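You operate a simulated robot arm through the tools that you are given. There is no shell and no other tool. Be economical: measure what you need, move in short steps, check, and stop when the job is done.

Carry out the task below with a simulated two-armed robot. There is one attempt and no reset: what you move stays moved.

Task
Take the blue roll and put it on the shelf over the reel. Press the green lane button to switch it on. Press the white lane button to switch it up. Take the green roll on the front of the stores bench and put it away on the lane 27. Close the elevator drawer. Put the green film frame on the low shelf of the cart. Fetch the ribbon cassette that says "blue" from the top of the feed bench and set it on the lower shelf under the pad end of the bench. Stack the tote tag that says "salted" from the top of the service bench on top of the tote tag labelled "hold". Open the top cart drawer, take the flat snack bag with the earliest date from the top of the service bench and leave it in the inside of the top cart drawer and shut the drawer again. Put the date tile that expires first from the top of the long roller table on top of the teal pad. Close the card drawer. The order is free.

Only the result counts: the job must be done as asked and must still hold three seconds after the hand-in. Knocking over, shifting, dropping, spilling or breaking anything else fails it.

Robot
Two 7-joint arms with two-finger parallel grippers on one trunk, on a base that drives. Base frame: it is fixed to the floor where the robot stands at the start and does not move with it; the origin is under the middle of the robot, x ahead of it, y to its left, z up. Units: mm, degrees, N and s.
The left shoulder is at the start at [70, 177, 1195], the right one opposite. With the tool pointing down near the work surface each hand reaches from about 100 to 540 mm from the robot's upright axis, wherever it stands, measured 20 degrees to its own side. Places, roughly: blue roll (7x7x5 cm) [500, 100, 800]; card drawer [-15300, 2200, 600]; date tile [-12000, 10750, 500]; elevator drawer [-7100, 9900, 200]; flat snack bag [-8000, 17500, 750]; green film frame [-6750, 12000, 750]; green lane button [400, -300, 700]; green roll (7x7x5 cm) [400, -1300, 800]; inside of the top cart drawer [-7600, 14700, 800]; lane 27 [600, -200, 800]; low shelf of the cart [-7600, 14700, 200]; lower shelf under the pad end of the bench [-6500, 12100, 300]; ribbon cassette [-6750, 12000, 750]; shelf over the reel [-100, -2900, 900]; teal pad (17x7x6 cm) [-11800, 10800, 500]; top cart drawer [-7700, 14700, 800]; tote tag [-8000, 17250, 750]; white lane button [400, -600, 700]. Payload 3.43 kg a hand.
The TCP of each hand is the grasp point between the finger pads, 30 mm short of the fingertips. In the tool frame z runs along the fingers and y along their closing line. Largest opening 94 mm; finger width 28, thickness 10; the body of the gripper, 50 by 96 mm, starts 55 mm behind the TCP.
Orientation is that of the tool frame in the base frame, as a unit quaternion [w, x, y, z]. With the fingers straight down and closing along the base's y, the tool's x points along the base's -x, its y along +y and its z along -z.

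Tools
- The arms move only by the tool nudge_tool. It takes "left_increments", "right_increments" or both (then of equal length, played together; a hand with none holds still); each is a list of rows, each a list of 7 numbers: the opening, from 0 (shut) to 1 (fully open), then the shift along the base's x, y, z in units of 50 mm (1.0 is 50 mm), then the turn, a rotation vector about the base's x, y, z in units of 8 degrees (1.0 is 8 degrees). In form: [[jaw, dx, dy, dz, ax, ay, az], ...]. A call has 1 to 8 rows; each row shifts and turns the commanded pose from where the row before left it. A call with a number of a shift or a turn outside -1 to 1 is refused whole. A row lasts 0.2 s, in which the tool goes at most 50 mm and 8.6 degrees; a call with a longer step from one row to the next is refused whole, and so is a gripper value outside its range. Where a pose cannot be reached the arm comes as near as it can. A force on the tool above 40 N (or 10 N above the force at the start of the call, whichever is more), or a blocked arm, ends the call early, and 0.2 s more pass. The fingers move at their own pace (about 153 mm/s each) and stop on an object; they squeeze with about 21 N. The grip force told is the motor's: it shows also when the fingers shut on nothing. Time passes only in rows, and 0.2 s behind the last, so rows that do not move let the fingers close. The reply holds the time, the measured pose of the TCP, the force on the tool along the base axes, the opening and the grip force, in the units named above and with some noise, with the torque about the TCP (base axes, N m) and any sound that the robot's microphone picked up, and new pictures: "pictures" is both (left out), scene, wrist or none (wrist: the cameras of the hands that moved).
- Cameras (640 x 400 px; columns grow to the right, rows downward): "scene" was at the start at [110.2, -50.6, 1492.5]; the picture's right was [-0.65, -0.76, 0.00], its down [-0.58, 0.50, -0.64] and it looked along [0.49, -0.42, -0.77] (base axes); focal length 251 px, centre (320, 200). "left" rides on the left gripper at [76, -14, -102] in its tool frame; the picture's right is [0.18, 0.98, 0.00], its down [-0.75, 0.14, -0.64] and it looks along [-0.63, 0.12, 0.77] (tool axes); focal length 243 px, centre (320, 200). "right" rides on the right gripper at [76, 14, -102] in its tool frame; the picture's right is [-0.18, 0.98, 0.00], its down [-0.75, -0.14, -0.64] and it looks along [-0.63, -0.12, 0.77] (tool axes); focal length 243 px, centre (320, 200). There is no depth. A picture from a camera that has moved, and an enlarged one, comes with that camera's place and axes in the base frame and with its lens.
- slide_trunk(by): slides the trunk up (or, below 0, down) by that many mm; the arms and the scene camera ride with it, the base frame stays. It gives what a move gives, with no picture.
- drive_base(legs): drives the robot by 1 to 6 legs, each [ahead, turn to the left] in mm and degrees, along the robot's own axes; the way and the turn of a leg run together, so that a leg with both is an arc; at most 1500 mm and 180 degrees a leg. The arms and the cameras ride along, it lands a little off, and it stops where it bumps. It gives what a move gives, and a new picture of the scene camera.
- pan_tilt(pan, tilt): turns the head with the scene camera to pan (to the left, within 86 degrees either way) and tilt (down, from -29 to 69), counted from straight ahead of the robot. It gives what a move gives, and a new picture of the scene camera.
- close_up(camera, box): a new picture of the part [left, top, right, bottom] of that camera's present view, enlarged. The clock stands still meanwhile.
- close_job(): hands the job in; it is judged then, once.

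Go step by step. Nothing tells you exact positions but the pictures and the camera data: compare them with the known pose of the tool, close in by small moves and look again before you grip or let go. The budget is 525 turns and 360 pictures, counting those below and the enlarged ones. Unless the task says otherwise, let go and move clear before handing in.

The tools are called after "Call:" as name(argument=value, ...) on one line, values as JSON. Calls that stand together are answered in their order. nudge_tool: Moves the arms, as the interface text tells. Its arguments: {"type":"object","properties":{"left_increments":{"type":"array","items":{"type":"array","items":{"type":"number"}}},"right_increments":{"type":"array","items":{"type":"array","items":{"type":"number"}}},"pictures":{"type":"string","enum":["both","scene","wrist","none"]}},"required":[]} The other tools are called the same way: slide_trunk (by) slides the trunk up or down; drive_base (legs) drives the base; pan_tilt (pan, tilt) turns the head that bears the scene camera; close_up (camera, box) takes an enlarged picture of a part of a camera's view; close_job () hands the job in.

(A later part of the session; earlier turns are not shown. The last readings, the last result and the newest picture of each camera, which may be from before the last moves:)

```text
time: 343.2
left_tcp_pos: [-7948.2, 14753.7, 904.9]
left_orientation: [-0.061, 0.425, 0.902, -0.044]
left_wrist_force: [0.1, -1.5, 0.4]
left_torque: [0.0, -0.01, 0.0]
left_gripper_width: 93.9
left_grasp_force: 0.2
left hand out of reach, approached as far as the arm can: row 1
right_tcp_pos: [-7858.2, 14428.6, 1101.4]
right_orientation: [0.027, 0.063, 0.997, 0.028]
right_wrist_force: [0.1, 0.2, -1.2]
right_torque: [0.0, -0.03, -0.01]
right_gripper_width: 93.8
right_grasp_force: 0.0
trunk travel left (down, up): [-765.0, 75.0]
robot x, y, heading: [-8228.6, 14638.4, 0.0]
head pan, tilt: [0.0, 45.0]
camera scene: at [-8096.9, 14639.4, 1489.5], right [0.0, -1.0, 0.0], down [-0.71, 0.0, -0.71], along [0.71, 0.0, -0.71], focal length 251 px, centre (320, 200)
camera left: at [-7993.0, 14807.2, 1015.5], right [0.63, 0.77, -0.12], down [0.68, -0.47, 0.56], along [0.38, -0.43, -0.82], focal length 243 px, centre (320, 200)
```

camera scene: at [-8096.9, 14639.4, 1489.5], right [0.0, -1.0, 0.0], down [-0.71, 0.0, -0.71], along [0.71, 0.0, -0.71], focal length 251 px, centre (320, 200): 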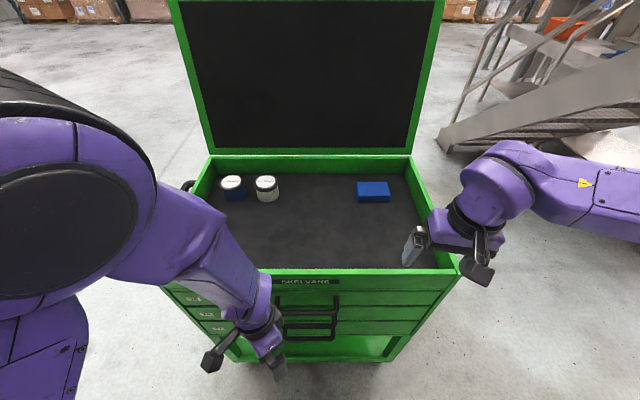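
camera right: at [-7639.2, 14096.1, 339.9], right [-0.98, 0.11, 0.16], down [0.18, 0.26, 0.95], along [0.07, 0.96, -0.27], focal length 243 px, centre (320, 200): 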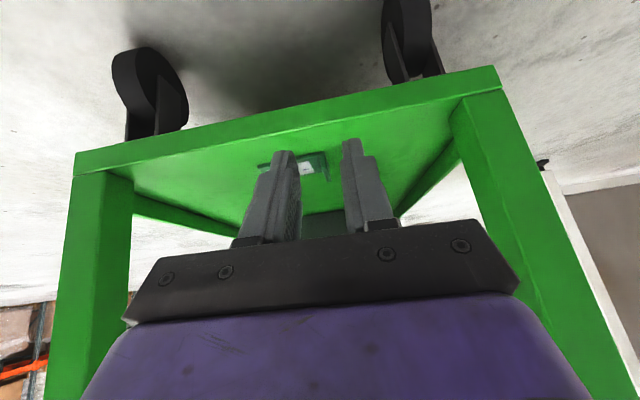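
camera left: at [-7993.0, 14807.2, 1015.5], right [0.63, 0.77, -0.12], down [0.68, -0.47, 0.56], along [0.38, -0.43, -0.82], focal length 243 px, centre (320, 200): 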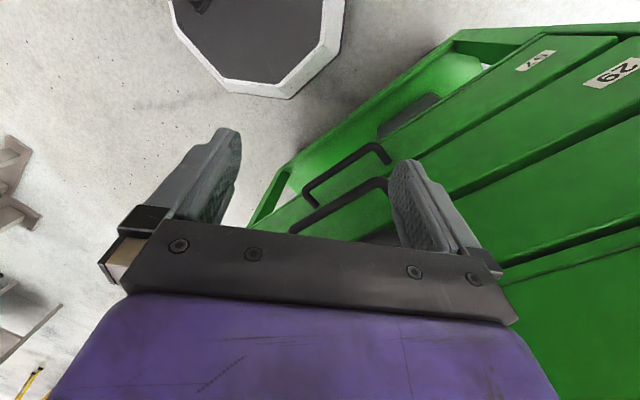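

Call:
drive_base(legs=[[-90, 0]])

Call:
nudge_tool(left_increments=[[1, 0.3, -0.3, 0.2, -0.035, -0.216, -0.98], [1, 0.3, -0.3, 0.2, -0.035, -0.216, -0.98], [1, 0.3, -0.3, 0.2, -0.035, -0.216, -0.98], [1, 0.4, -0.3, 0, -0.035, -0.216, -0.98], [1, 0.4, -0.3, 0, -0.035, -0.216, -0.98], [1, 0.5, 0, 0, 0, 0, 0]], pictures="both")

```text
time: 344.4
left_tcp_pos: [-8038.7, 14750.7, 905.4]
left_orientation: [-0.06, 0.429, 0.9, -0.044]
left_wrist_force: [0.5, 0.2, 0.2]
left_torque: [0.02, 0.01, 0.02]
left_gripper_width: 93.8
left_grasp_force: 0.0
right_tcp_pos: [-7946.9, 14429.4, 1103.9]
right_orientation: [0.027, 0.064, 0.997, 0.027]
right_wrist_force: [-0.4, -0.2, 0.4]
right_torque: [-0.03, -0.03, 0.01]
right_gripper_width: 94.0
right_grasp_force: 0.0
trunk travel left (down, up): [-765.0, 75.0]
robot x, y, heading: [-8316.7, 14642.6, 0.1]
head pan, tilt: [0.0, 45.0]
camera scene: at [-8185.9, 14639.8, 1489.4], right [0.0, -1.0, 0.0], down [-0.71, 0.0, -0.71], along [0.71, 0.0, -0.71], focal length 251 px, centre (320, 200)
```

scene: 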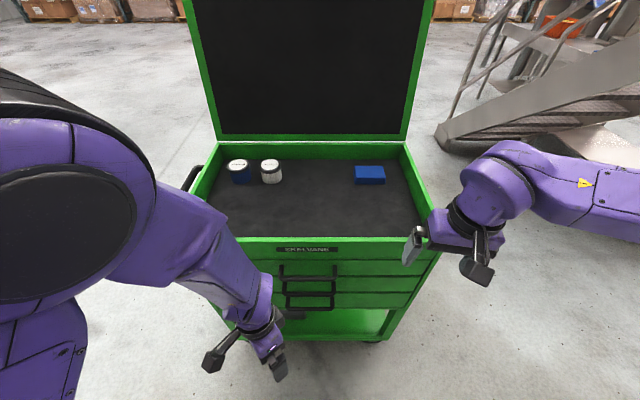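

```text
time: 345.8
left_tcp_pos: [-7937.5, 14704.4, 958.2]
left_orientation: [0.032, 0.703, 0.71, -0.02]
left_wrist_force: [1.2, 0.4, 0.0]
left_torque: [0.0, 0.02, 0.0]
left_gripper_width: 93.8
left_grasp_force: 0.0
left hand out of reach, approached as far as the arm can: row 4, 5, 6
right_tcp_pos: [-7946.5, 14428.1, 1100.8]
right_orientation: [0.027, 0.062, 0.997, 0.026]
right_wrist_force: [-0.3, 1.1, 1.4]
right_torque: [-0.03, 0.03, 0.02]
right_gripper_width: 93.9
right_grasp_force: 0.1
trunk travel left (down, up): [-765.0, 75.0]
robot x, y, heading: [-8320.4, 14644.6, 0.3]
head pan, tilt: [0.0, 45.0]
camera scene: at [-8185.7, 14640.5, 1489.4], right [0.0, -1.0, 0.0], down [-0.71, 0.0, -0.71], along [0.71, 0.0, -0.71], focal length 251 px, centre (320, 200)
camera left: at [-7954.7, 14787.9, 1056.3], right [0.98, 0.19, 0.0], down [0.14, -0.7, 0.7], along [0.14, -0.68, -0.72], focal length 243 px, centre (320, 200)
```

scene: 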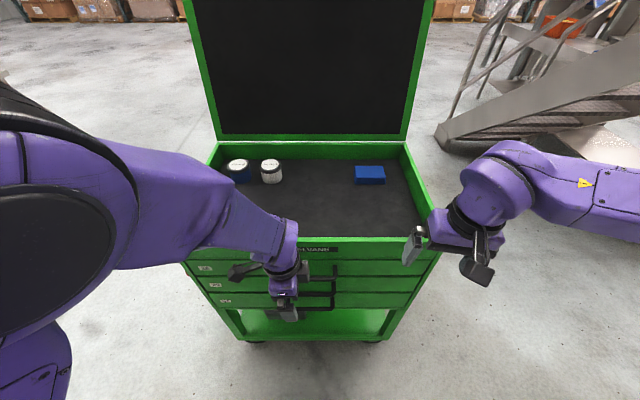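
left: 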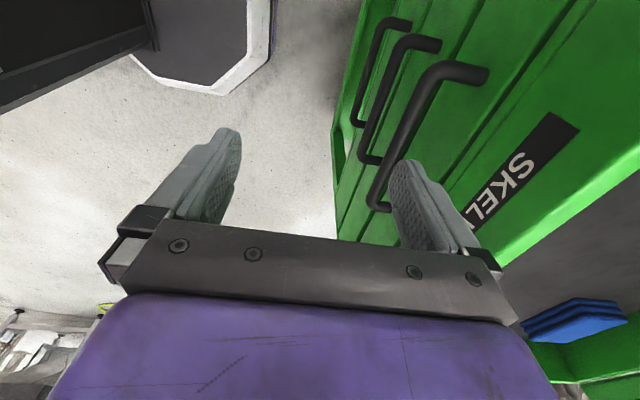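

Call:
nudge_tool(left_increments=[[1, 0.3, -0.2, -0.4, 0, 0, 0], [1, 0.4, -0.2, -0.4, 0, 0, 0], [1, 0.38, -0.1, -0.4, 0, 0, 0]], pictures="both")

```text
time: 346.6
left_tcp_pos: [-7896.3, 14726.9, 900.5]
left_orientation: [0.034, 0.689, 0.723, -0.028]
left_wrist_force: [-0.6, 1.0, -0.3]
left_torque: [0.01, 0.01, 0.02]
left_gripper_width: 94.0
left_grasp_force: 0.0
left hand out of reach, approached as far as the arm can: row 1, 2, 3
right_tcp_pos: [-7947.6, 14429.1, 1102.8]
right_orientation: [0.027, 0.064, 0.997, 0.028]
right_wrist_force: [-0.3, -0.2, -0.2]
right_torque: [0.03, -0.02, 0.01]
right_gripper_width: 93.9
right_grasp_force: 0.0
trunk travel left (down, up): [-765.0, 75.0]
robot x, y, heading: [-8319.6, 14640.7, -0.0]
head pan, tilt: [0.0, 45.0]
camera scene: at [-8185.6, 14640.0, 1489.5], right [0.0, -1.0, 0.0], down [-0.71, 0.0, -0.71], along [0.71, 0.0, -0.71], focal length 251 px, centre (320, 200)
camera left: at [-7915.0, 14812.9, 997.0], right [0.97, 0.23, -0.01], down [0.17, -0.69, 0.71], along [0.15, -0.69, -0.71], focal length 243 px, centre (320, 200)
```

scene: 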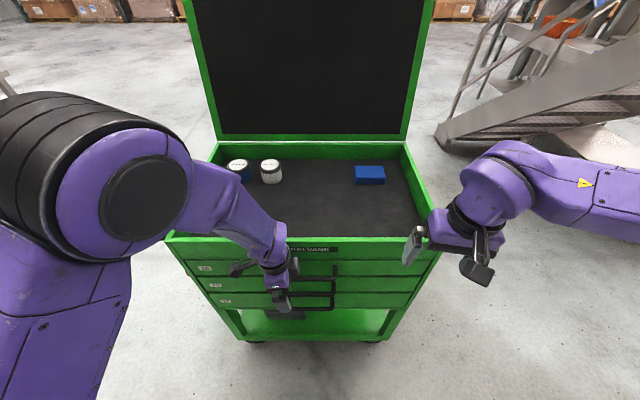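
left: 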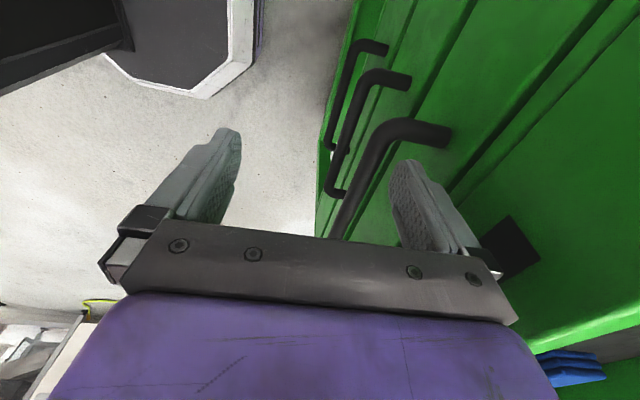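

Call:
drive_base(legs=[[0, -9]])

Call:
nudge_tool(left_increments=[[1, 0, 0.2, 0, 0, 0, 0.6], [1, 0, 0.2, 0, 0, 0, 0.6]], pictures="wrist")

```text
time: 347.6
left_tcp_pos: [-7890.8, 14662.6, 896.9]
left_orientation: [0.027, 0.743, 0.668, -0.032]
left_wrist_force: [0.5, 0.5, -0.9]
left_torque: [0.0, 0.0, 0.01]
left_gripper_width: 93.9
left_grasp_force: 0.0
right_tcp_pos: [-7984.3, 14372.9, 1101.2]
right_orientation: [0.03, 0.141, 0.989, 0.025]
right_wrist_force: [-0.4, -0.3, -0.6]
right_torque: [0.0, -0.02, -0.03]
right_gripper_width: 94.0
right_grasp_force: 0.0
trunk travel left (down, up): [-765.0, 75.0]
robot x, y, heading: [-8319.8, 14641.4, -9.0]
head pan, tilt: [0.0, 45.0]
camera scene: at [-8187.9, 14619.7, 1489.5], right [-0.16, -0.99, 0.0], down [-0.7, 0.11, -0.71], along [0.7, -0.11, -0.71], focal length 251 px, centre (320, 200)
```

scene: 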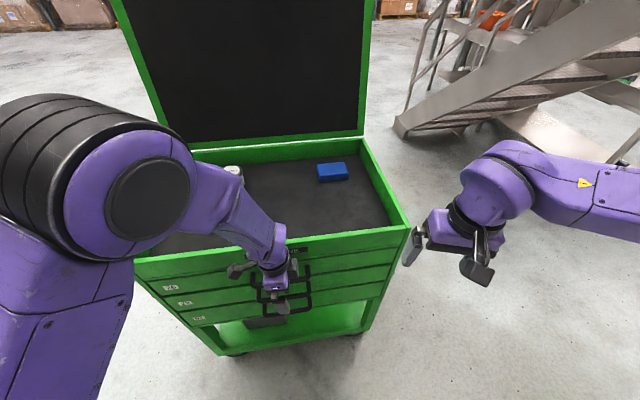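

```text
time: 348.2
left_tcp_pos: [-7883.0, 14680.2, 905.1]
left_orientation: [0.05, 0.663, 0.745, -0.057]
left_wrist_force: [0.5, -0.6, 0.8]
left_torque: [0.02, 0.0, 0.01]
left_gripper_width: 93.9
left_grasp_force: 0.0
right_tcp_pos: [-7984.7, 14373.3, 1103.2]
right_orientation: [0.029, 0.141, 0.989, 0.026]
right_wrist_force: [0.3, 0.1, -1.1]
right_torque: [-0.01, 0.01, -0.01]
right_gripper_width: 93.9
right_grasp_force: 0.1
trunk travel left (down, up): [-765.0, 75.0]
robot x, y, heading: [-8324.1, 14640.6, -8.7]
head pan, tilt: [0.0, 45.0]
camera left: at [-7905.8, 14770.0, 997.9], right [0.96, 0.29, -0.05], down [0.23, -0.63, 0.74], along [0.19, -0.72, -0.67], focal length 243 px, centre (320, 200)
```

left: 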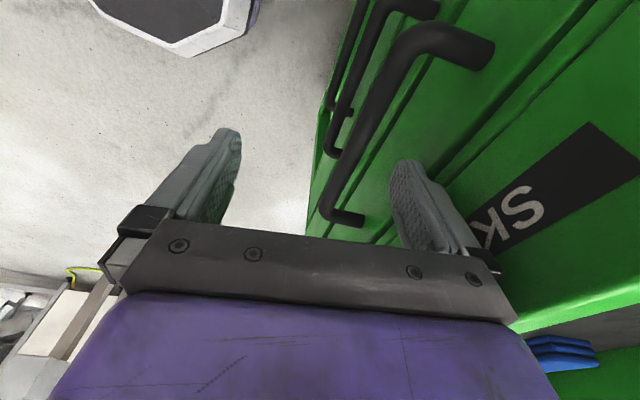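

The forward finger sits over the gap between bar and face. I descend to hook it.

Call:
nudge_tool(left_increments=[[1, 0.04, 0.05, -0.5, 0, 0, 0], [1, 0, 0.05, -0.4, 0, 0, 0], [1, 0, 0, -0.3, 0, 0, 0]], pictures="wrist")

```text
time: 349.0
left_tcp_pos: [-7886.0, 14684.8, 838.2]
left_orientation: [0.037, 0.676, 0.735, -0.039]
left_wrist_force: [1.2, 0.5, -0.8]
left_torque: [-0.02, -0.03, 0.03]
left_gripper_width: 93.8
left_grasp_force: 0.1
right_tcp_pos: [-7986.3, 14373.5, 1102.9]
right_orientation: [0.03, 0.141, 0.989, 0.025]
right_wrist_force: [0.1, 0.0, -0.5]
right_torque: [-0.01, -0.03, 0.02]
right_gripper_width: 93.9
right_grasp_force: 0.1
trunk travel left (down, up): [-765.0, 75.0]
robot x, y, heading: [-8321.7, 14639.5, -8.8]
head pan, tilt: [0.0, 45.0]
camera left: at [-7906.3, 14771.8, 933.4], right [0.96, 0.26, -0.03], down [0.2, -0.67, 0.72], along [0.17, -0.7, -0.7], focal length 243 px, centre (320, 200)
```

left: 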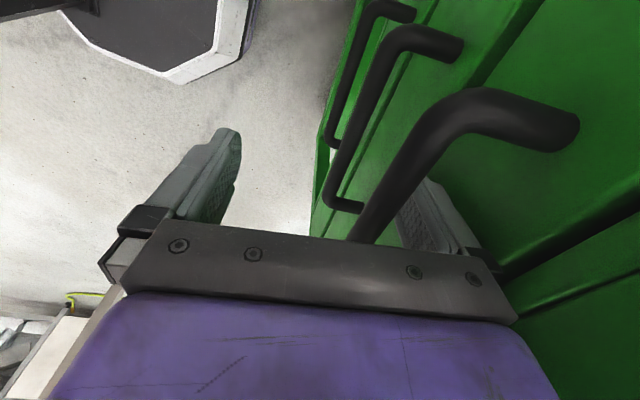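

Hooked. I pull the drawer toward me.

Call:
nudge_tool(left_increments=[[1, -0.2, 0, 0, 0, 0, 0], [1, -0.3, 0, 0, 0, 0, 0], [1, -0.4, 0, 0, 0, 0, 0], [1, -0.4, 0, 0, 0, 0, 0], [1, -0.4, 0, 0, 0, 0, 0]], pictures="both")

```text
time: 350.2
left_tcp_pos: [-7981.3, 14691.9, 830.5]
left_orientation: [0.02, 0.674, 0.738, -0.044]
left_wrist_force: [-0.7, -0.6, -0.1]
left_torque: [-0.02, -0.01, -0.01]
left_gripper_width: 93.5
left_grasp_force: 0.0
right_tcp_pos: [-7985.8, 14374.0, 1103.1]
right_orientation: [0.029, 0.141, 0.989, 0.025]
right_wrist_force: [0.4, 0.3, 0.5]
right_torque: [0.04, 0.02, 0.0]
right_gripper_width: 93.9
right_grasp_force: 0.1
trunk travel left (down, up): [-765.0, 75.0]
robot x, y, heading: [-8322.6, 14642.5, -8.9]
head pan, tilt: [0.0, 45.0]
camera scene: at [-8189.4, 14619.7, 1489.7], right [-0.16, -0.99, 0.0], down [-0.7, 0.11, -0.71], along [0.7, -0.11, -0.71], focal length 251 px, centre (320, 200)
camera left: at [-7999.6, 14776.6, 928.6], right [0.96, 0.27, -0.05], down [0.23, -0.68, 0.7], along [0.15, -0.68, -0.71], focal length 243 px, centre (320, 200)
```

scene: 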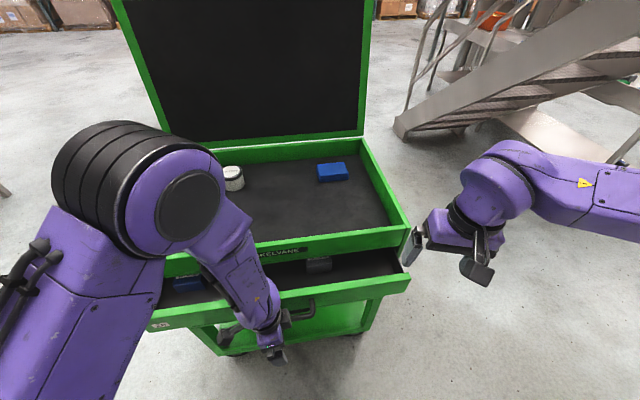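
left: 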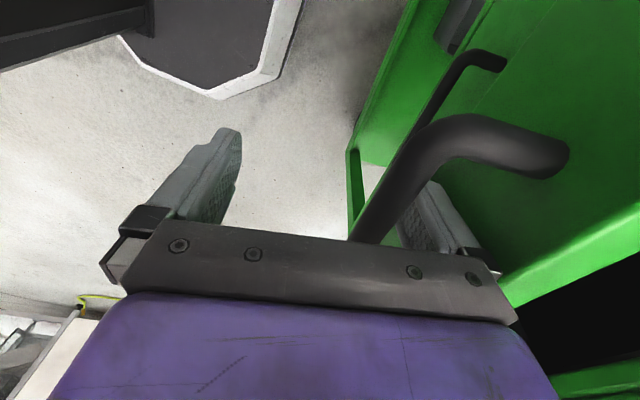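

The drawer is sliding open. I keep pulling.

Call:
nudge_tool(left_increments=[[1, -0.4, 0, 0.02, 0, 0, 0], [1, -0.4, 0, 0.02, 0, 0, 0], [1, -0.4, 0, 0.02, 0, 0, 0], [1, -0.4, 0, 0.02, 0, 0, 0], [1, -0.3, 0, 0.02, 0, 0, 0]], pictures="both")

```text
time: 351.4
left_tcp_pos: [-8066.4, 14688.2, 841.3]
left_orientation: [0.03, 0.685, 0.728, -0.029]
left_wrist_force: [-0.2, 0.5, -0.3]
left_torque: [0.03, 0.0, 0.0]
left_gripper_width: 93.9
left_grasp_force: 0.0
right_tcp_pos: [-7985.6, 14373.9, 1103.0]
right_orientation: [0.029, 0.141, 0.989, 0.027]
right_wrist_force: [-0.9, 0.2, 0.6]
right_torque: [0.0, -0.01, -0.01]
right_gripper_width: 94.2
right_grasp_force: 0.1
trunk travel left (down, up): [-765.0, 75.0]
robot x, y, heading: [-8320.3, 14638.4, -8.8]
head pan, tilt: [0.0, 45.0]
camera scene: at [-8188.3, 14619.7, 1489.6], right [-0.16, -0.99, 0.0], down [-0.7, 0.11, -0.71], along [0.7, -0.11, -0.71], focal length 251 px, centre (320, 200)
camera left: at [-8086.3, 14773.1, 939.1], right [0.97, 0.24, -0.02], down [0.18, -0.69, 0.7], along [0.16, -0.68, -0.71], focal length 243 px, centre (320, 200)
```

scene: 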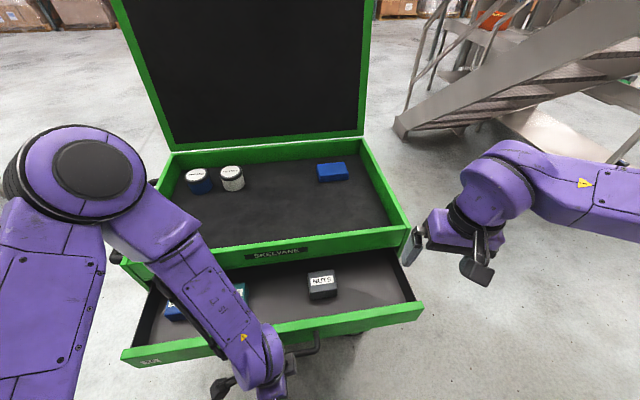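
left: 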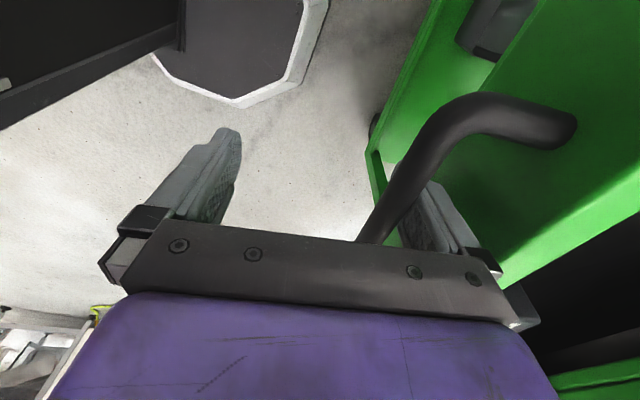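

Call:
drive_base(legs=[[-50, 0]])

Call:
nudge_tool(left_increments=[[1, 0.3, 0, 0.2, 0, 0, 0], [1, 0, 0, 0.9, 0, 0, 0], [1, 0, 0, 0.9, 0, 0, 0], [1, 0, 0, 0.9, 0, 0, 0]], pictures="scene")

```text
time: 352.3
left_tcp_pos: [-8112.9, 14695.6, 840.5]
left_orientation: [0.028, 0.683, 0.729, -0.029]
left_wrist_force: [0.4, -0.4, 0.0]
left_torque: [0.0, 0.04, 0.0]
left_gripper_width: 93.7
left_grasp_force: 0.0
right_tcp_pos: [-8030.3, 14379.9, 1101.0]
right_orientation: [0.028, 0.14, 0.989, 0.026]
right_wrist_force: [-0.1, 0.3, -1.7]
right_torque: [-0.01, 0.05, 0.0]
right_gripper_width: 94.2
right_grasp_force: 0.0
trunk travel left (down, up): [-765.0, 75.0]
robot x, y, heading: [-8365.4, 14648.3, -9.2]
head pan, tilt: [0.0, 45.0]
camera scene: at [-8232.5, 14626.0, 1489.0], right [-0.15, -0.99, 0.0], down [-0.7, 0.11, -0.7], along [0.7, -0.11, -0.71], focal length 251 px, centre (320, 200)
```

scene: 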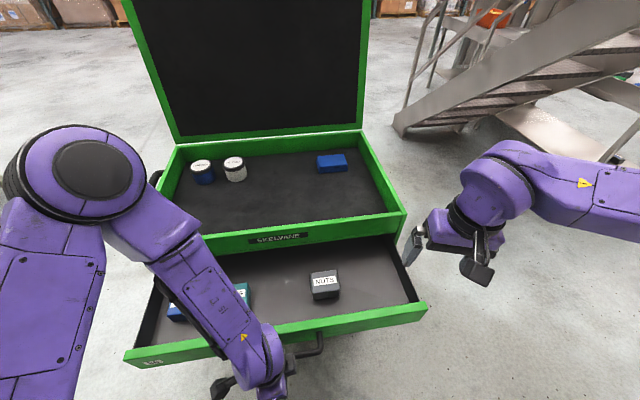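

```text
time: 353.3
left_tcp_pos: [-8085.2, 14684.4, 982.1]
left_orientation: [0.029, 0.685, 0.727, -0.029]
left_wrist_force: [-0.4, 0.1, 0.9]
left_torque: [0.0, 0.01, -0.01]
left_gripper_width: 94.0
left_grasp_force: 0.0
left hand out of reach, approached as far as the arm can: row 3, 4
right_tcp_pos: [-8032.8, 14382.6, 1101.9]
right_orientation: [0.029, 0.141, 0.989, 0.024]
right_wrist_force: [0.3, 0.5, -0.6]
right_torque: [-0.02, -0.04, -0.01]
right_gripper_width: 93.9
right_grasp_force: 0.1
trunk travel left (down, up): [-765.0, 75.0]
robot x, y, heading: [-8366.9, 14648.7, -8.8]
head pan, tilt: [0.0, 45.0]
camera scene: at [-8236.4, 14629.2, 1489.5], right [-0.15, -0.99, 0.0], down [-0.7, 0.11, -0.71], along [0.7, -0.11, -0.71], focal length 251 px, centre (320, 200)
```

scene: 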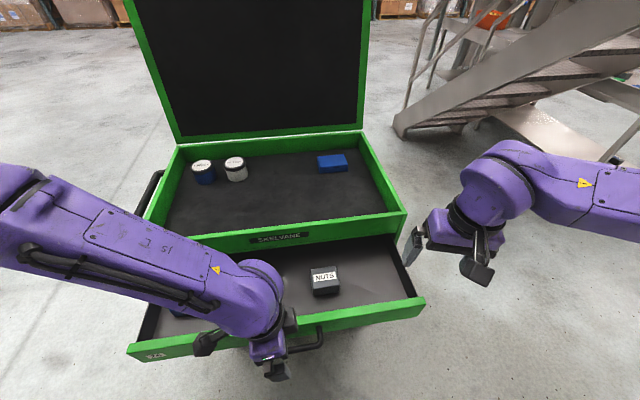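

The drawer is open about 220 mm. Next I raise the hands over the cart, untwist the left wrist and extend both arms forward so the elbows come in, before leaving the corridor northward.

Call:
slide_trunk(by=70)

Call:
nudge_tool(left_increments=[[1, 0.1, 0, 0.6, 0, 0, 0.95], [1, 0.3, 0.1, 0.6, 0, 0, 0.95], [1, 0.4, 0.1, 0.4, 0, 0, 0.95], [1, 0.5, 0.2, 0.2, 0, 0, 0.95], [1, 0.7, 0.2, 0, 0, 0, 0.95], [1, 0.8, 0.3, 0, 0, 0, 0.95], [1, 0.8, 0.2, 0, 0, 0, 0.95], [1, 0.8, 0.2, 0, 0, 0, 0.95]], right_increments=[[1, 0, 0, 0, 0, 0, 0], [1, 0, 0, 0, 0, 0, 0], [1, 0.5, 0, 0, 0, 0, 0], [1, 0.5, 0, 0, 0, 0, 0], [1, 0.5, 0, 0, 0, 0, 0], [1, 0.5, 0, 0, 0, 0, 0], [1, 0.5, 0, 0, 0, 0, 0], [1, 0.5, 0, 0, 0, 0, 0]], pictures="scene")

```text
time: 354.4
left_tcp_pos: [-8085.2, 14683.2, 1052.9]
left_orientation: [0.029, 0.684, 0.728, -0.029]
left_wrist_force: [0.3, 0.6, -0.3]
left_torque: [-0.01, 0.01, 0.02]
left_gripper_width: 94.1
left_grasp_force: 0.1
right_tcp_pos: [-8033.8, 14381.0, 1172.2]
right_orientation: [0.03, 0.141, 0.989, 0.026]
right_wrist_force: [0.2, -0.1, -0.2]
right_torque: [0.01, -0.01, 0.01]
right_gripper_width: 94.1
right_grasp_force: 0.1
trunk travel left (down, up): [-835.0, 5.0]
robot x, y, heading: [-8369.0, 14647.5, -9.0]
head pan, tilt: [0.0, 45.0]
```

```text
time: 356.2
left_tcp_pos: [-7862.8, 14745.5, 1141.2]
left_orientation: [0.037, 0.22, 0.975, -0.011]
left_wrist_force: [0.1, 0.4, -0.2]
left_torque: [0.03, 0.03, 0.0]
left_gripper_width: 93.8
left_grasp_force: 0.0
right_tcp_pos: [-7882.2, 14379.8, 1171.5]
right_orientation: [0.027, 0.141, 0.989, 0.027]
right_wrist_force: [0.9, -0.3, -0.8]
right_torque: [0.01, 0.03, 0.04]
right_gripper_width: 93.7
right_grasp_force: 0.1
trunk travel left (down, up): [-835.0, 5.0]
robot x, y, heading: [-8370.9, 14644.4, -8.8]
head pan, tilt: [0.0, 45.0]
camera scene: at [-8233.3, 14626.7, 1559.2], right [-0.15, -0.99, 0.0], down [-0.7, 0.11, -0.71], along [0.7, -0.11, -0.71], focal length 251 px, centre (320, 200)
```

scene: 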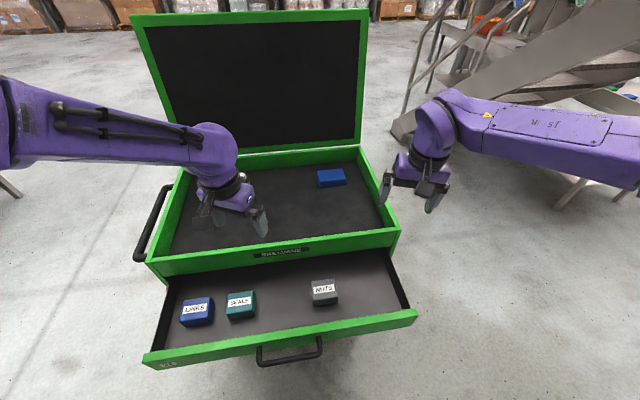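

The arms flare widely at the elbows. I extend both hands far forward to straighten them before moving.

Call:
nudge_tool(left_increments=[[1, 0.7, -0.1, 0, 0, 0, 0.5], [1, 0.7, -0.1, 0, 0, 0, 0.5], [1, 0.7, -0.1, 0, 0, 0, 0], [1, 0.7, -0.1, 0, 0, 0, 0], [1, 0.7, -0.1, 0, 0, 0, 0]], right_increments=[[1, 0.7, 0, 0, 0, 0, 0], [1, 0.7, 0, 0, 0, 0, 0], [1, 0.7, 0, 0, 0, 0, 0], [1, 0.7, 0, 0, 0, 0, 0], [1, 0.5, 0, 0, 0, 0, 0]], pictures="scene")

```text
time: 357.4
left_tcp_pos: [-7688.2, 14720.3, 1138.0]
left_orientation: [0.039, 0.153, 0.987, -0.008]
left_wrist_force: [-1.5, 0.2, -0.4]
left_torque: [0.04, 0.01, 0.0]
left_gripper_width: 94.1
left_grasp_force: 0.1
right_tcp_pos: [-7765.0, 14378.1, 1170.1]
right_orientation: [0.028, 0.141, 0.989, 0.026]
right_wrist_force: [0.0, -0.5, 0.5]
right_torque: [0.02, 0.02, 0.01]
right_gripper_width: 93.8
right_grasp_force: 0.1
right hand out of reach, approached as far as the arm can: row 4, 5
trunk travel left (down, up): [-835.0, 5.0]
robot x, y, heading: [-8368.0, 14649.2, -9.1]
head pan, tilt: [0.0, 45.0]
camera scene: at [-8234.7, 14625.9, 1559.3], right [-0.16, -0.99, 0.0], down [-0.7, 0.11, -0.71], along [0.7, -0.11, -0.71], focal length 251 px, centre (320, 200)
```

scene: 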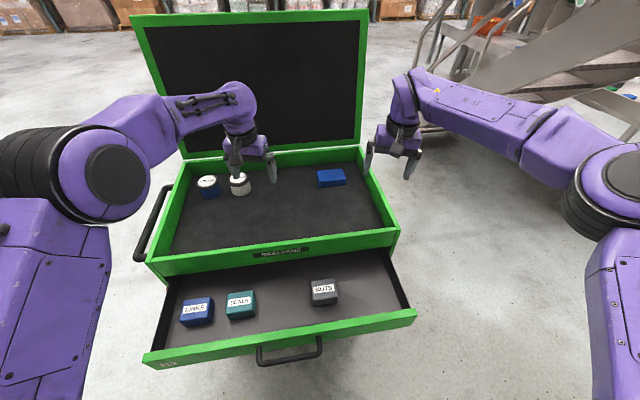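

Call:
drive_base(legs=[[140, 0], [0, 42]])

Call:
drive_base(legs=[[0, 42]])

```text
time: 360.7
left_tcp_pos: [-7778.9, 15137.3, 1139.1]
left_orientation: [0.039, -0.215, 0.976, 0.007]
left_wrist_force: [1.1, -0.6, -0.5]
left_torque: [0.01, -0.01, -0.01]
left_gripper_width: 93.9
left_grasp_force: 0.0
right_tcp_pos: [-7605.9, 14834.5, 1170.7]
right_orientation: [0.018, -0.226, 0.973, 0.035]
right_wrist_force: [0.0, -0.2, -0.8]
right_torque: [-0.03, 0.0, 0.02]
right_gripper_width: 94.0
right_grasp_force: 0.0
trunk travel left (down, up): [-835.0, 5.0]
robot x, y, heading: [-8230.8, 14624.5, 33.5]
head pan, tilt: [0.0, 45.0]
camera scene: at [-8119.0, 14697.8, 1559.5], right [0.55, -0.83, 0.0], down [-0.59, -0.39, -0.71], along [0.59, 0.39, -0.71], focal length 251 px, centre (320, 200)
```

scene: 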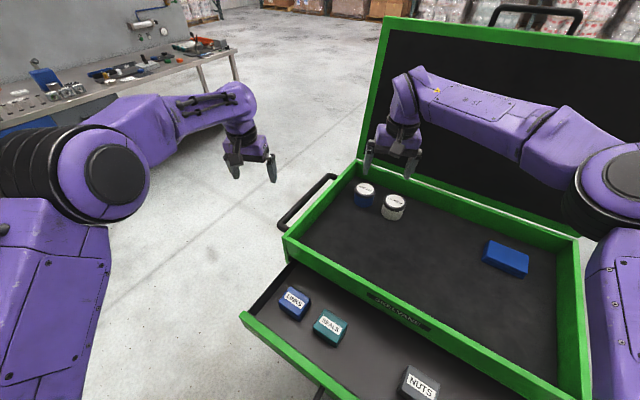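

```text
time: 363.0
left_tcp_pos: [-8241.3, 15309.1, 1138.8]
left_orientation: [0.035, -0.552, 0.833, 0.021]
left_wrist_force: [0.9, 0.6, 0.3]
left_torque: [0.01, -0.02, 0.0]
left_gripper_width: 94.0
left_grasp_force: 0.1
right_tcp_pos: [-7907.8, 15200.0, 1172.0]
right_orientation: [0.005, -0.562, 0.826, 0.039]
right_wrist_force: [0.5, 0.4, -0.9]
right_torque: [0.0, -0.01, 0.0]
right_gripper_width: 94.1
right_grasp_force: 0.1
trunk travel left (down, up): [-835.0, 5.0]
robot x, y, heading: [-8228.2, 14627.9, 75.8]
head pan, tilt: [0.0, 45.0]
camera scene: at [-8196.1, 14753.3, 1559.5], right [0.97, -0.25, 0.0], down [-0.18, -0.69, -0.71], along [0.17, 0.69, -0.71], focal length 251 px, centre (320, 200)
```

scene: 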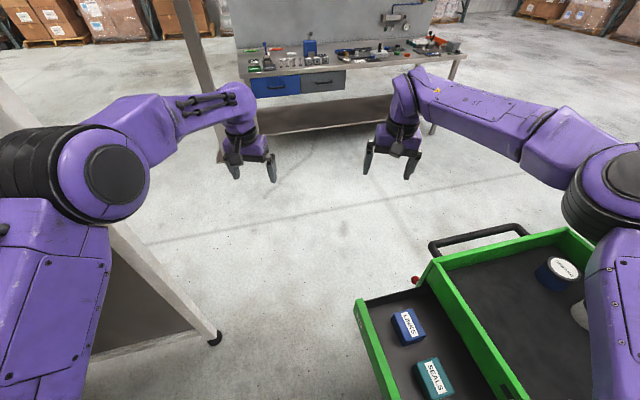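

Clear. I drive out north toward the service bench.

Call:
drive_base(legs=[[900, 0], [0, 14.2], [750, 0]])

Call:
pan_tilt(pan=0, tilt=35)

```text
time: 372.3
left_tcp_pos: [-8165.5, 16914.4, 1140.5]
left_orientation: [0.032, -0.647, 0.762, 0.025]
left_wrist_force: [0.4, 1.0, 0.0]
left_torque: [-0.01, -0.01, -0.02]
left_gripper_width: 93.9
left_grasp_force: 0.1
right_tcp_pos: [-7816.5, 16890.2, 1172.0]
right_orientation: [-0.001, -0.656, 0.754, 0.039]
right_wrist_force: [0.7, -0.1, 0.4]
right_torque: [-0.01, 0.02, -0.01]
right_gripper_width: 94.3
right_grasp_force: 0.0
trunk travel left (down, up): [-835.0, 5.0]
robot x, y, heading: [-7992.1, 16258.9, 89.5]
head pan, tilt: [0.0, 45.0]
camera scene: at [-7991.1, 16386.8, 1559.7], right [1.0, -0.01, 0.0], down [-0.01, -0.71, -0.71], along [0.01, 0.71, -0.71], focal length 251 px, centre (320, 200)
```

scene: 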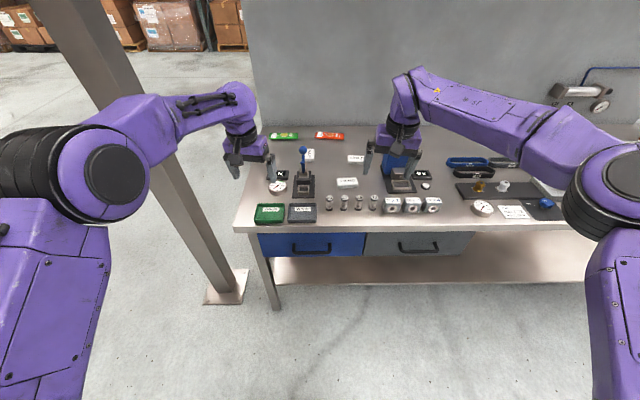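

```text
time: 373.1
left_tcp_pos: [-8164.9, 16916.5, 1138.8]
left_orientation: [0.031, -0.646, 0.762, 0.025]
left_wrist_force: [0.3, -0.7, 1.1]
left_torque: [-0.02, 0.0, 0.0]
left_gripper_width: 94.1
left_grasp_force: 0.0
right_tcp_pos: [-7817.0, 16889.8, 1172.4]
right_orientation: [-0.001, -0.656, 0.753, 0.038]
right_wrist_force: [0.4, -0.7, 0.3]
right_torque: [0.02, -0.01, -0.01]
right_gripper_width: 93.7
right_grasp_force: 0.2
trunk travel left (down, up): [-835.0, 5.0]
robot x, y, heading: [-7992.2, 16256.5, 89.7]
head pan, tilt: [0.0, 35.0]
camera scene: at [-7991.0, 16394.9, 1574.3], right [1.0, -0.01, 0.0], down [-0.01, -0.57, -0.82], along [0.01, 0.82, -0.57], focal length 251 px, centre (320, 200)
```

scene: 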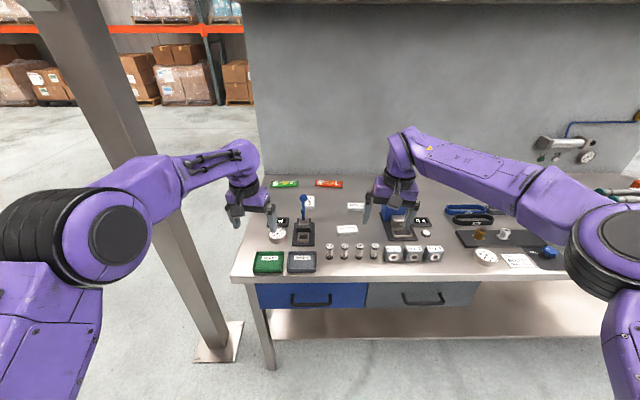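

Call:
close_up(camera="scene", box=[240, 165, 440, 290])

Call:
nudge_tool(left_increments=[[1, 0, -0.5, 0, 0, 0, 0], [1, 0, -0.8, 0, 0, 0, 0], [1, 0, -0.8, 0, 0, 0, 0], [1, 0, -0.8, 0, 0, 0, 0]], right_increments=[[1, 0, -0.5, 0, 0, 0, 0], [1, 0.5, -0.8, 0, 0, 0, 0], [1, 0.5, -0.8, 0, 0, 0, 0], [1, 0.5, -0.8, 0, 0, 0, 0]], pictures="none")

Call:
close_up(camera="scene", box=[240, 165, 440, 290])

```text
3.20 times, centred on (340, 228) of scene
camera zoom: at [-7991.0, 16394.9, 1574.3], right [1.0, -0.01, 0.0], down [-0.01, -0.57, -0.82], along [0.01, 0.82, -0.57], focal length 802 px, centre (256, 112)
```

zoom: 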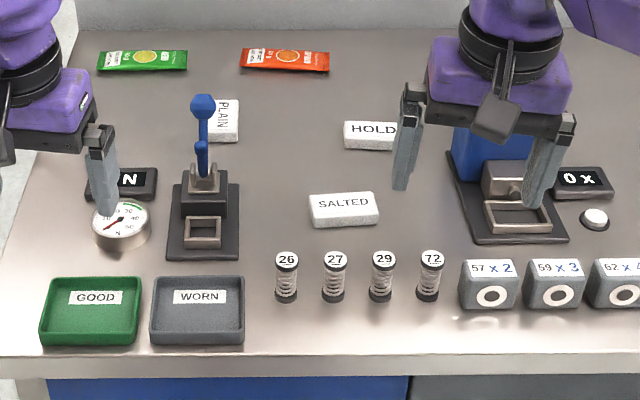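

```text
time: 374.1
left_tcp_pos: [-8165.0, 16768.0, 1139.4]
left_orientation: [0.033, -0.647, 0.761, 0.026]
left_wrist_force: [-0.6, -1.6, -0.3]
left_torque: [0.0, -0.02, -0.04]
left_gripper_width: 94.1
left_grasp_force: 0.1
right_tcp_pos: [-7743.9, 16742.5, 1170.3]
right_orientation: [0.0, -0.656, 0.753, 0.041]
right_wrist_force: [0.4, -1.1, 0.0]
right_torque: [0.06, 0.03, -0.02]
right_gripper_width: 93.8
right_grasp_force: 0.1
trunk travel left (down, up): [-835.0, 5.0]
robot x, y, heading: [-7995.1, 16255.5, 89.4]
head pan, tilt: [0.0, 35.0]
```

```text
3.20 times, centred on (340, 228) of scene
camera zoom: at [-7989.3, 16389.6, 1574.8], right [1.0, -0.01, 0.0], down [-0.01, -0.57, -0.82], along [0.01, 0.82, -0.57], focal length 802 px, centre (256, 112)
```

zoom: 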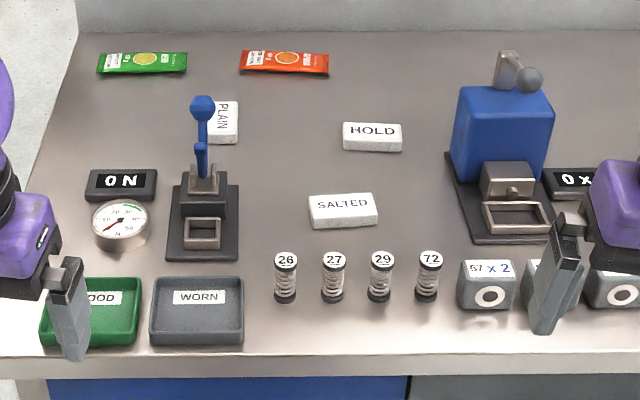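

Call:
close_up(camera="scene", box=[266, 174, 350, 194])

Call:
close_up(camera="scene", box=[264, 174, 304, 194])

Call:
close_up(camera="scene", box=[308, 174, 348, 194])

```text
7.62 times, centred on (308, 184) of scene
camera zoom: at [-7989.3, 16389.6, 1574.8], right [1.0, -0.01, 0.0], down [-0.01, -0.57, -0.82], along [0.01, 0.82, -0.57], focal length 1910 px, centre (411, 322)
```

zoom: 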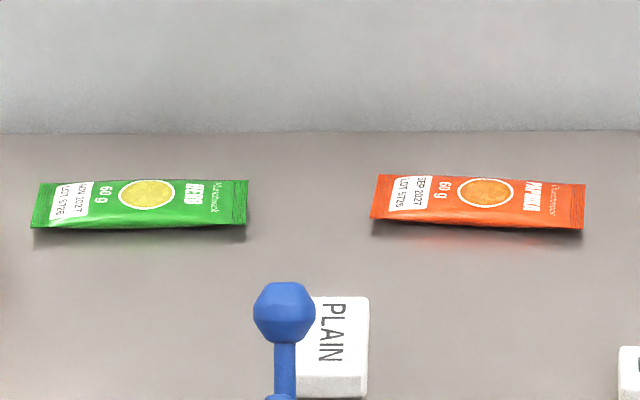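

```text
16.00 times, centred on (284, 184) of scene
camera zoom: at [-7989.3, 16389.6, 1574.8], right [1.0, -0.01, 0.0], down [-0.01, -0.57, -0.82], along [0.01, 0.82, -0.57], focal length 4010 px, centre (896, 456)
```

zoom: 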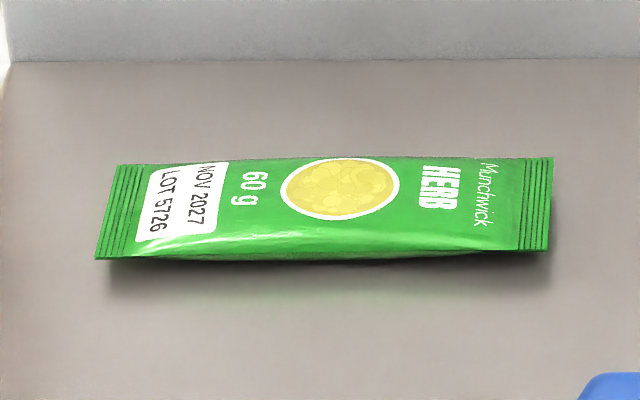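

```text
16.00 times, centred on (328, 184) of scene
camera zoom: at [-7989.3, 16389.6, 1574.8], right [1.0, -0.01, 0.0], down [-0.01, -0.57, -0.82], along [0.01, 0.82, -0.57], focal length 4010 px, centre (192, 456)
```

zoom: 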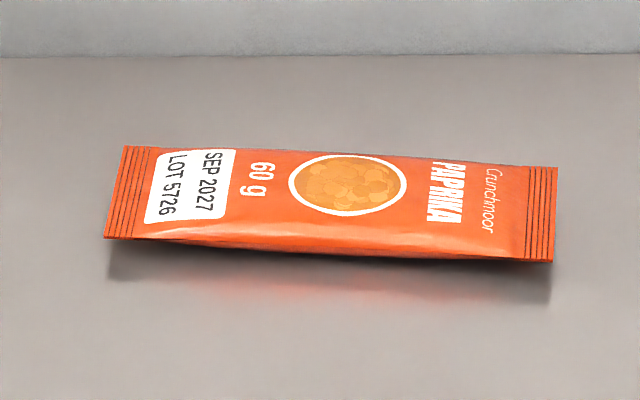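

Orange is SEP 2027 and green is NOV 2027. I will check the rest of the bench for other bags.

Call:
close_up(camera="scene", box=[420, 165, 640, 285])

Call:
pan_tilt(pan=-30, tilt=30)

```text
2.91 times, centred on (530, 225) of scene
camera zoom: at [-7989.3, 16389.6, 1574.8], right [1.0, -0.01, 0.0], down [-0.01, -0.57, -0.82], along [0.01, 0.82, -0.57], focal length 729 px, centre (-291, 127)
```

zoom: 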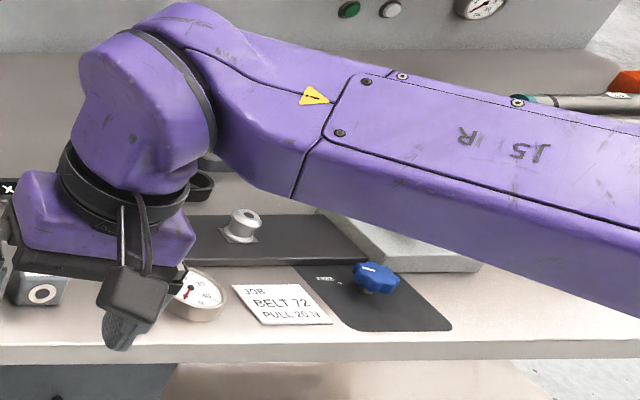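

```text
time: 375.0
left_tcp_pos: [-8167.4, 16772.5, 1136.3]
left_orientation: [0.032, -0.646, 0.762, 0.024]
left_wrist_force: [0.4, 0.2, -0.6]
left_torque: [-0.02, -0.02, 0.01]
left_gripper_width: 93.7
left_grasp_force: 0.0
right_tcp_pos: [-7745.7, 16746.4, 1169.5]
right_orientation: [-0.001, -0.656, 0.753, 0.039]
right_wrist_force: [0.6, -0.4, 0.6]
right_torque: [0.01, 0.01, 0.01]
right_gripper_width: 94.0
right_grasp_force: 0.1
trunk travel left (down, up): [-835.0, 5.0]
robot x, y, heading: [-7991.1, 16255.7, 89.3]
head pan, tilt: [-30.0, 30.0]
camera scene: at [-7946.3, 16385.3, 1582.1], right [0.86, -0.51, 0.0], down [-0.25, -0.43, -0.87], along [0.44, 0.75, -0.5], focal length 251 px, centre (320, 200)
```

scene: 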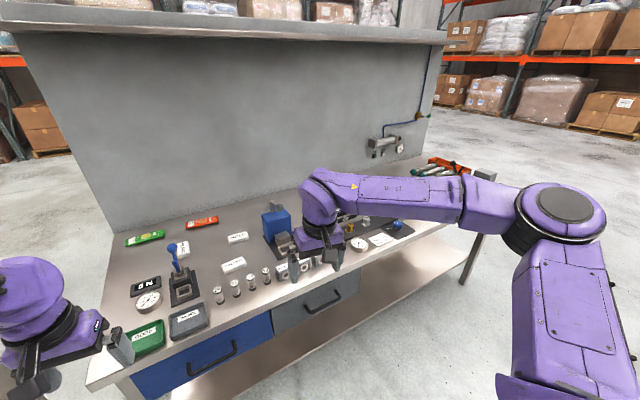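

Only these two bags exist, so the target is the orange one. First the tags: I will drive in front of the bench and use the right hand yawed 90° to grip SALTED across its short side.

Call:
drive_base(legs=[[440, 0.5]])

Call:
nudge_tool(right_increments=[[1, -0.2, 0, -0.3, 0, 0, 1], [1, -0.2, 0, -0.3, 0, 0, 1], [1, -0.2, 0, -0.3, 0, 0, 1], [1, -0.2, 0, 0, 0, 0, 1], [1, -0.2, 0, 0, 0, 0, 1], [1, -0.2, 0, 0, 0, 0, 1], [1, -0.2, 0, 0, 0, 0, 1], [1, -0.2, 0, 0, 0, 0, 1]], pictures="none")

Call:
nudge_tool(right_increments=[[1, 0, 0, 0, 0, 0, 1], [1, 0, 0, 0, 0, 0, 1], [1, 0, 0, 0, 0, 0, 1]], pictures="both")

```text
time: 377.7
left_tcp_pos: [-8165.1, 17209.1, 1138.3]
left_orientation: [0.033, -0.648, 0.76, 0.026]
left_wrist_force: [-0.5, 0.5, 0.9]
left_torque: [0.01, 0.01, -0.01]
left_gripper_width: 93.9
left_grasp_force: 0.2
right_tcp_pos: [-7743.6, 17186.3, 1170.2]
right_orientation: [-0.001, -0.658, 0.752, 0.039]
right_wrist_force: [0.3, -0.3, 0.3]
right_torque: [0.02, 0.01, 0.01]
right_gripper_width: 93.9
right_grasp_force: 0.0
trunk travel left (down, up): [-835.0, 5.0]
robot x, y, heading: [-7988.2, 16697.0, 89.8]
head pan, tilt: [-30.0, 30.0]
camera scene: at [-7943.1, 16822.9, 1582.3], right [0.86, -0.5, 0.0], down [-0.25, -0.43, -0.87], along [0.44, 0.75, -0.5], focal length 251 px, centre (320, 200)
```

scene: 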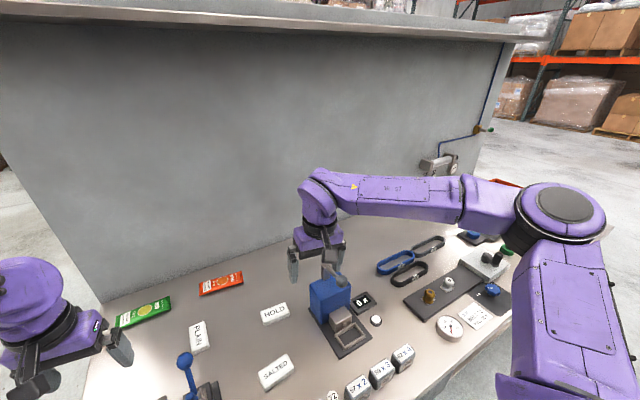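

```text
time: 379.5
left_tcp_pos: [-8166.9, 17211.9, 1137.8]
left_orientation: [0.031, -0.649, 0.76, 0.025]
left_wrist_force: [-0.1, 0.0, -0.5]
left_torque: [-0.01, 0.0, -0.01]
left_gripper_width: 94.0
left_grasp_force: 0.1
right_tcp_pos: [-7781.1, 17177.7, 1130.1]
right_orientation: [-0.008, 0.793, -0.608, -0.04]
right_wrist_force: [0.3, -0.4, 0.1]
right_torque: [0.0, 0.02, -0.03]
right_gripper_width: 94.0
right_grasp_force: 0.0
right hand out of reach, approached as far as the arm can: row 3, 4, 5, 6, 7, 8
trunk travel left (down, up): [-835.0, 5.0]
robot x, y, heading: [-7994.6, 16694.3, 89.7]
head pan, tilt: [-30.0, 30.0]
```

```text
time: 380.3
left_tcp_pos: [-8165.5, 17210.9, 1137.7]
left_orientation: [0.032, -0.649, 0.76, 0.024]
left_wrist_force: [-0.6, -0.1, -0.3]
left_torque: [-0.03, 0.02, 0.01]
left_gripper_width: 94.0
left_grasp_force: 0.1
right_tcp_pos: [-7780.0, 17177.7, 1128.5]
right_orientation: [-0.008, 0.794, -0.607, -0.04]
right_wrist_force: [0.4, 0.2, 0.0]
right_torque: [0.04, 0.0, 0.01]
right_gripper_width: 94.2
right_grasp_force: 0.1
right hand out of reach, approached as far as the arm can: row 1, 2, 3
trunk travel left (down, up): [-835.0, 5.0]
robot x, y, heading: [-7985.1, 16698.0, 89.7]
head pan, tilt: [-30.0, 30.0]
camera scene: at [-7942.9, 16824.4, 1582.2], right [0.86, -0.5, 0.0], down [-0.25, -0.43, -0.87], along [0.44, 0.75, -0.5], focal length 251 px, centre (320, 200)
camera right: at [-7770.4, 17092.3, 1227.0], right [-1.0, -0.08, 0.05], down [-0.03, 0.72, 0.69], along [-0.09, 0.68, -0.72], focal length 243 px, centre (320, 200)
```

scene: 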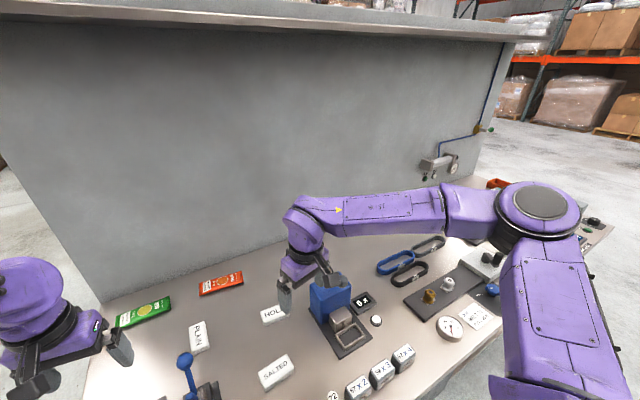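
right: 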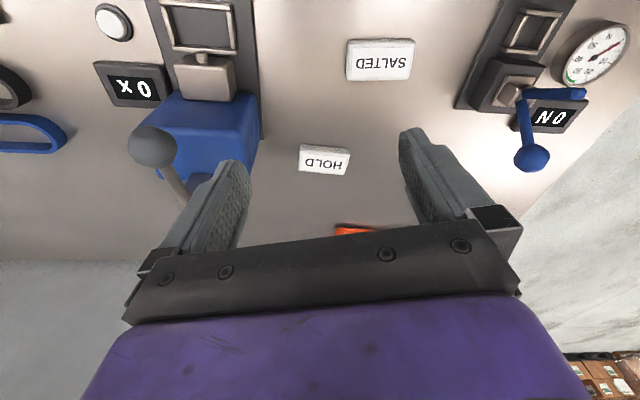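

The right wrist can't take that yaw at this height. I will pull the left hand back and lower the trunk before trying again.

Call:
nudge_tool(left_increments=[[1, 0, -0.9, 0, 0, 0, 0], [1, 0, -0.9, 0, 0, 0, 0], [1, 0, -0.9, 0, 0, 0, 0], [1, 0, -0.9, 0, 0, 0, 0]], right_increments=[[1, -0.2, 0, 0, 0, 0, 0], [1, -0.2, 0, 0, 0, 0, 0], [1, -0.2, 0, 0, 0, 0, 0], [1, -0.2, 0, 0, 0, 0, 0]], pictures="none")

Call:
slide_trunk(by=-180)

Call:
nudge_tool(right_increments=[[1, 0, 0, 0, 0, 0, 1], [1, 0, 0, 0, 0, 0, 1], [1, 0, 0, 0, 0, 0, 1], [1, 0, 0, 0, 0, 0, 1], [1, 0, 0, 0, 0, 0, 1], [1, 0, 0, 0, 0, 0, 1], [1, 0, 0, 0, 0, 0, 1], [1, 0, 0, 0, 0, 0, 1]], pictures="wrist")

```text
time: 381.3
left_tcp_pos: [-8171.4, 17031.6, 1135.1]
left_orientation: [0.034, -0.648, 0.761, 0.025]
left_wrist_force: [0.4, -0.8, -1.0]
left_torque: [0.06, -0.04, 0.01]
left_gripper_width: 93.8
left_grasp_force: 0.2
right_tcp_pos: [-7824.3, 17176.9, 1128.9]
right_orientation: [-0.009, 0.794, -0.607, -0.038]
right_wrist_force: [-0.6, 0.7, 0.7]
right_torque: [0.01, -0.02, -0.01]
right_gripper_width: 94.0
right_grasp_force: 0.0
trunk travel left (down, up): [-835.0, 5.0]
robot x, y, heading: [-7988.4, 16695.2, 89.5]
head pan, tilt: [-30.0, 30.0]
```

```text
time: 383.3
left_tcp_pos: [-8167.3, 17032.3, 956.1]
left_orientation: [0.031, -0.648, 0.76, 0.025]
left_wrist_force: [0.4, -0.2, 0.9]
left_torque: [-0.02, 0.0, 0.03]
left_gripper_width: 94.0
left_grasp_force: 0.1
right_tcp_pos: [-7820.1, 17177.0, 947.7]
right_orientation: [-0.009, 0.793, -0.608, -0.038]
right_wrist_force: [-0.5, -0.2, 0.7]
right_torque: [-0.05, -0.01, -0.02]
right_gripper_width: 94.1
right_grasp_force: 0.0
trunk travel left (down, up): [-655.0, 185.0]
robot x, y, heading: [-7992.3, 16697.3, 89.5]
head pan, tilt: [-30.0, 30.0]
```

```text
time: 385.1
left_tcp_pos: [-8168.6, 17032.3, 955.1]
left_orientation: [0.032, -0.649, 0.76, 0.025]
left_wrist_force: [0.1, 0.2, 0.4]
left_torque: [0.0, -0.01, -0.01]
left_gripper_width: 94.2
left_grasp_force: 0.0
right_tcp_pos: [-7820.0, 17177.7, 947.2]
right_orientation: [-0.007, 0.814, -0.579, -0.039]
right_wrist_force: [-0.7, -0.2, -0.1]
right_torque: [0.01, 0.0, 0.01]
right_gripper_width: 94.1
right_grasp_force: 0.1
right hand out of reach, approached as far as the arm can: row 1, 2, 3, 4, 5, 6, 7, 8
trunk travel left (down, up): [-655.0, 185.0]
robot x, y, heading: [-7993.5, 16694.8, 89.6]
head pan, tilt: [-30.0, 30.0]
camera right: at [-7804.5, 17093.0, 1045.5], right [-0.99, -0.15, 0.05], down [-0.08, 0.72, 0.69], along [-0.14, 0.68, -0.72], focal length 243 px, centre (320, 200)
```

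right: 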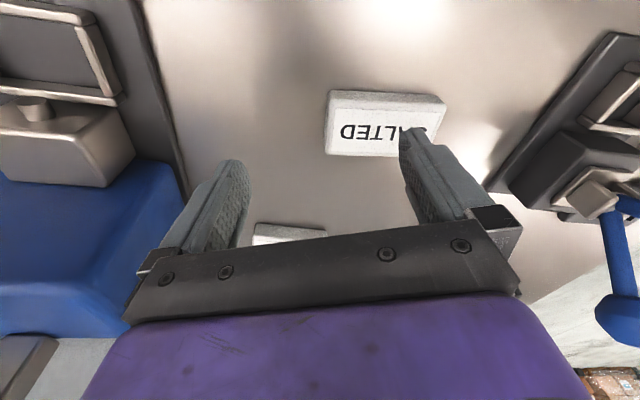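

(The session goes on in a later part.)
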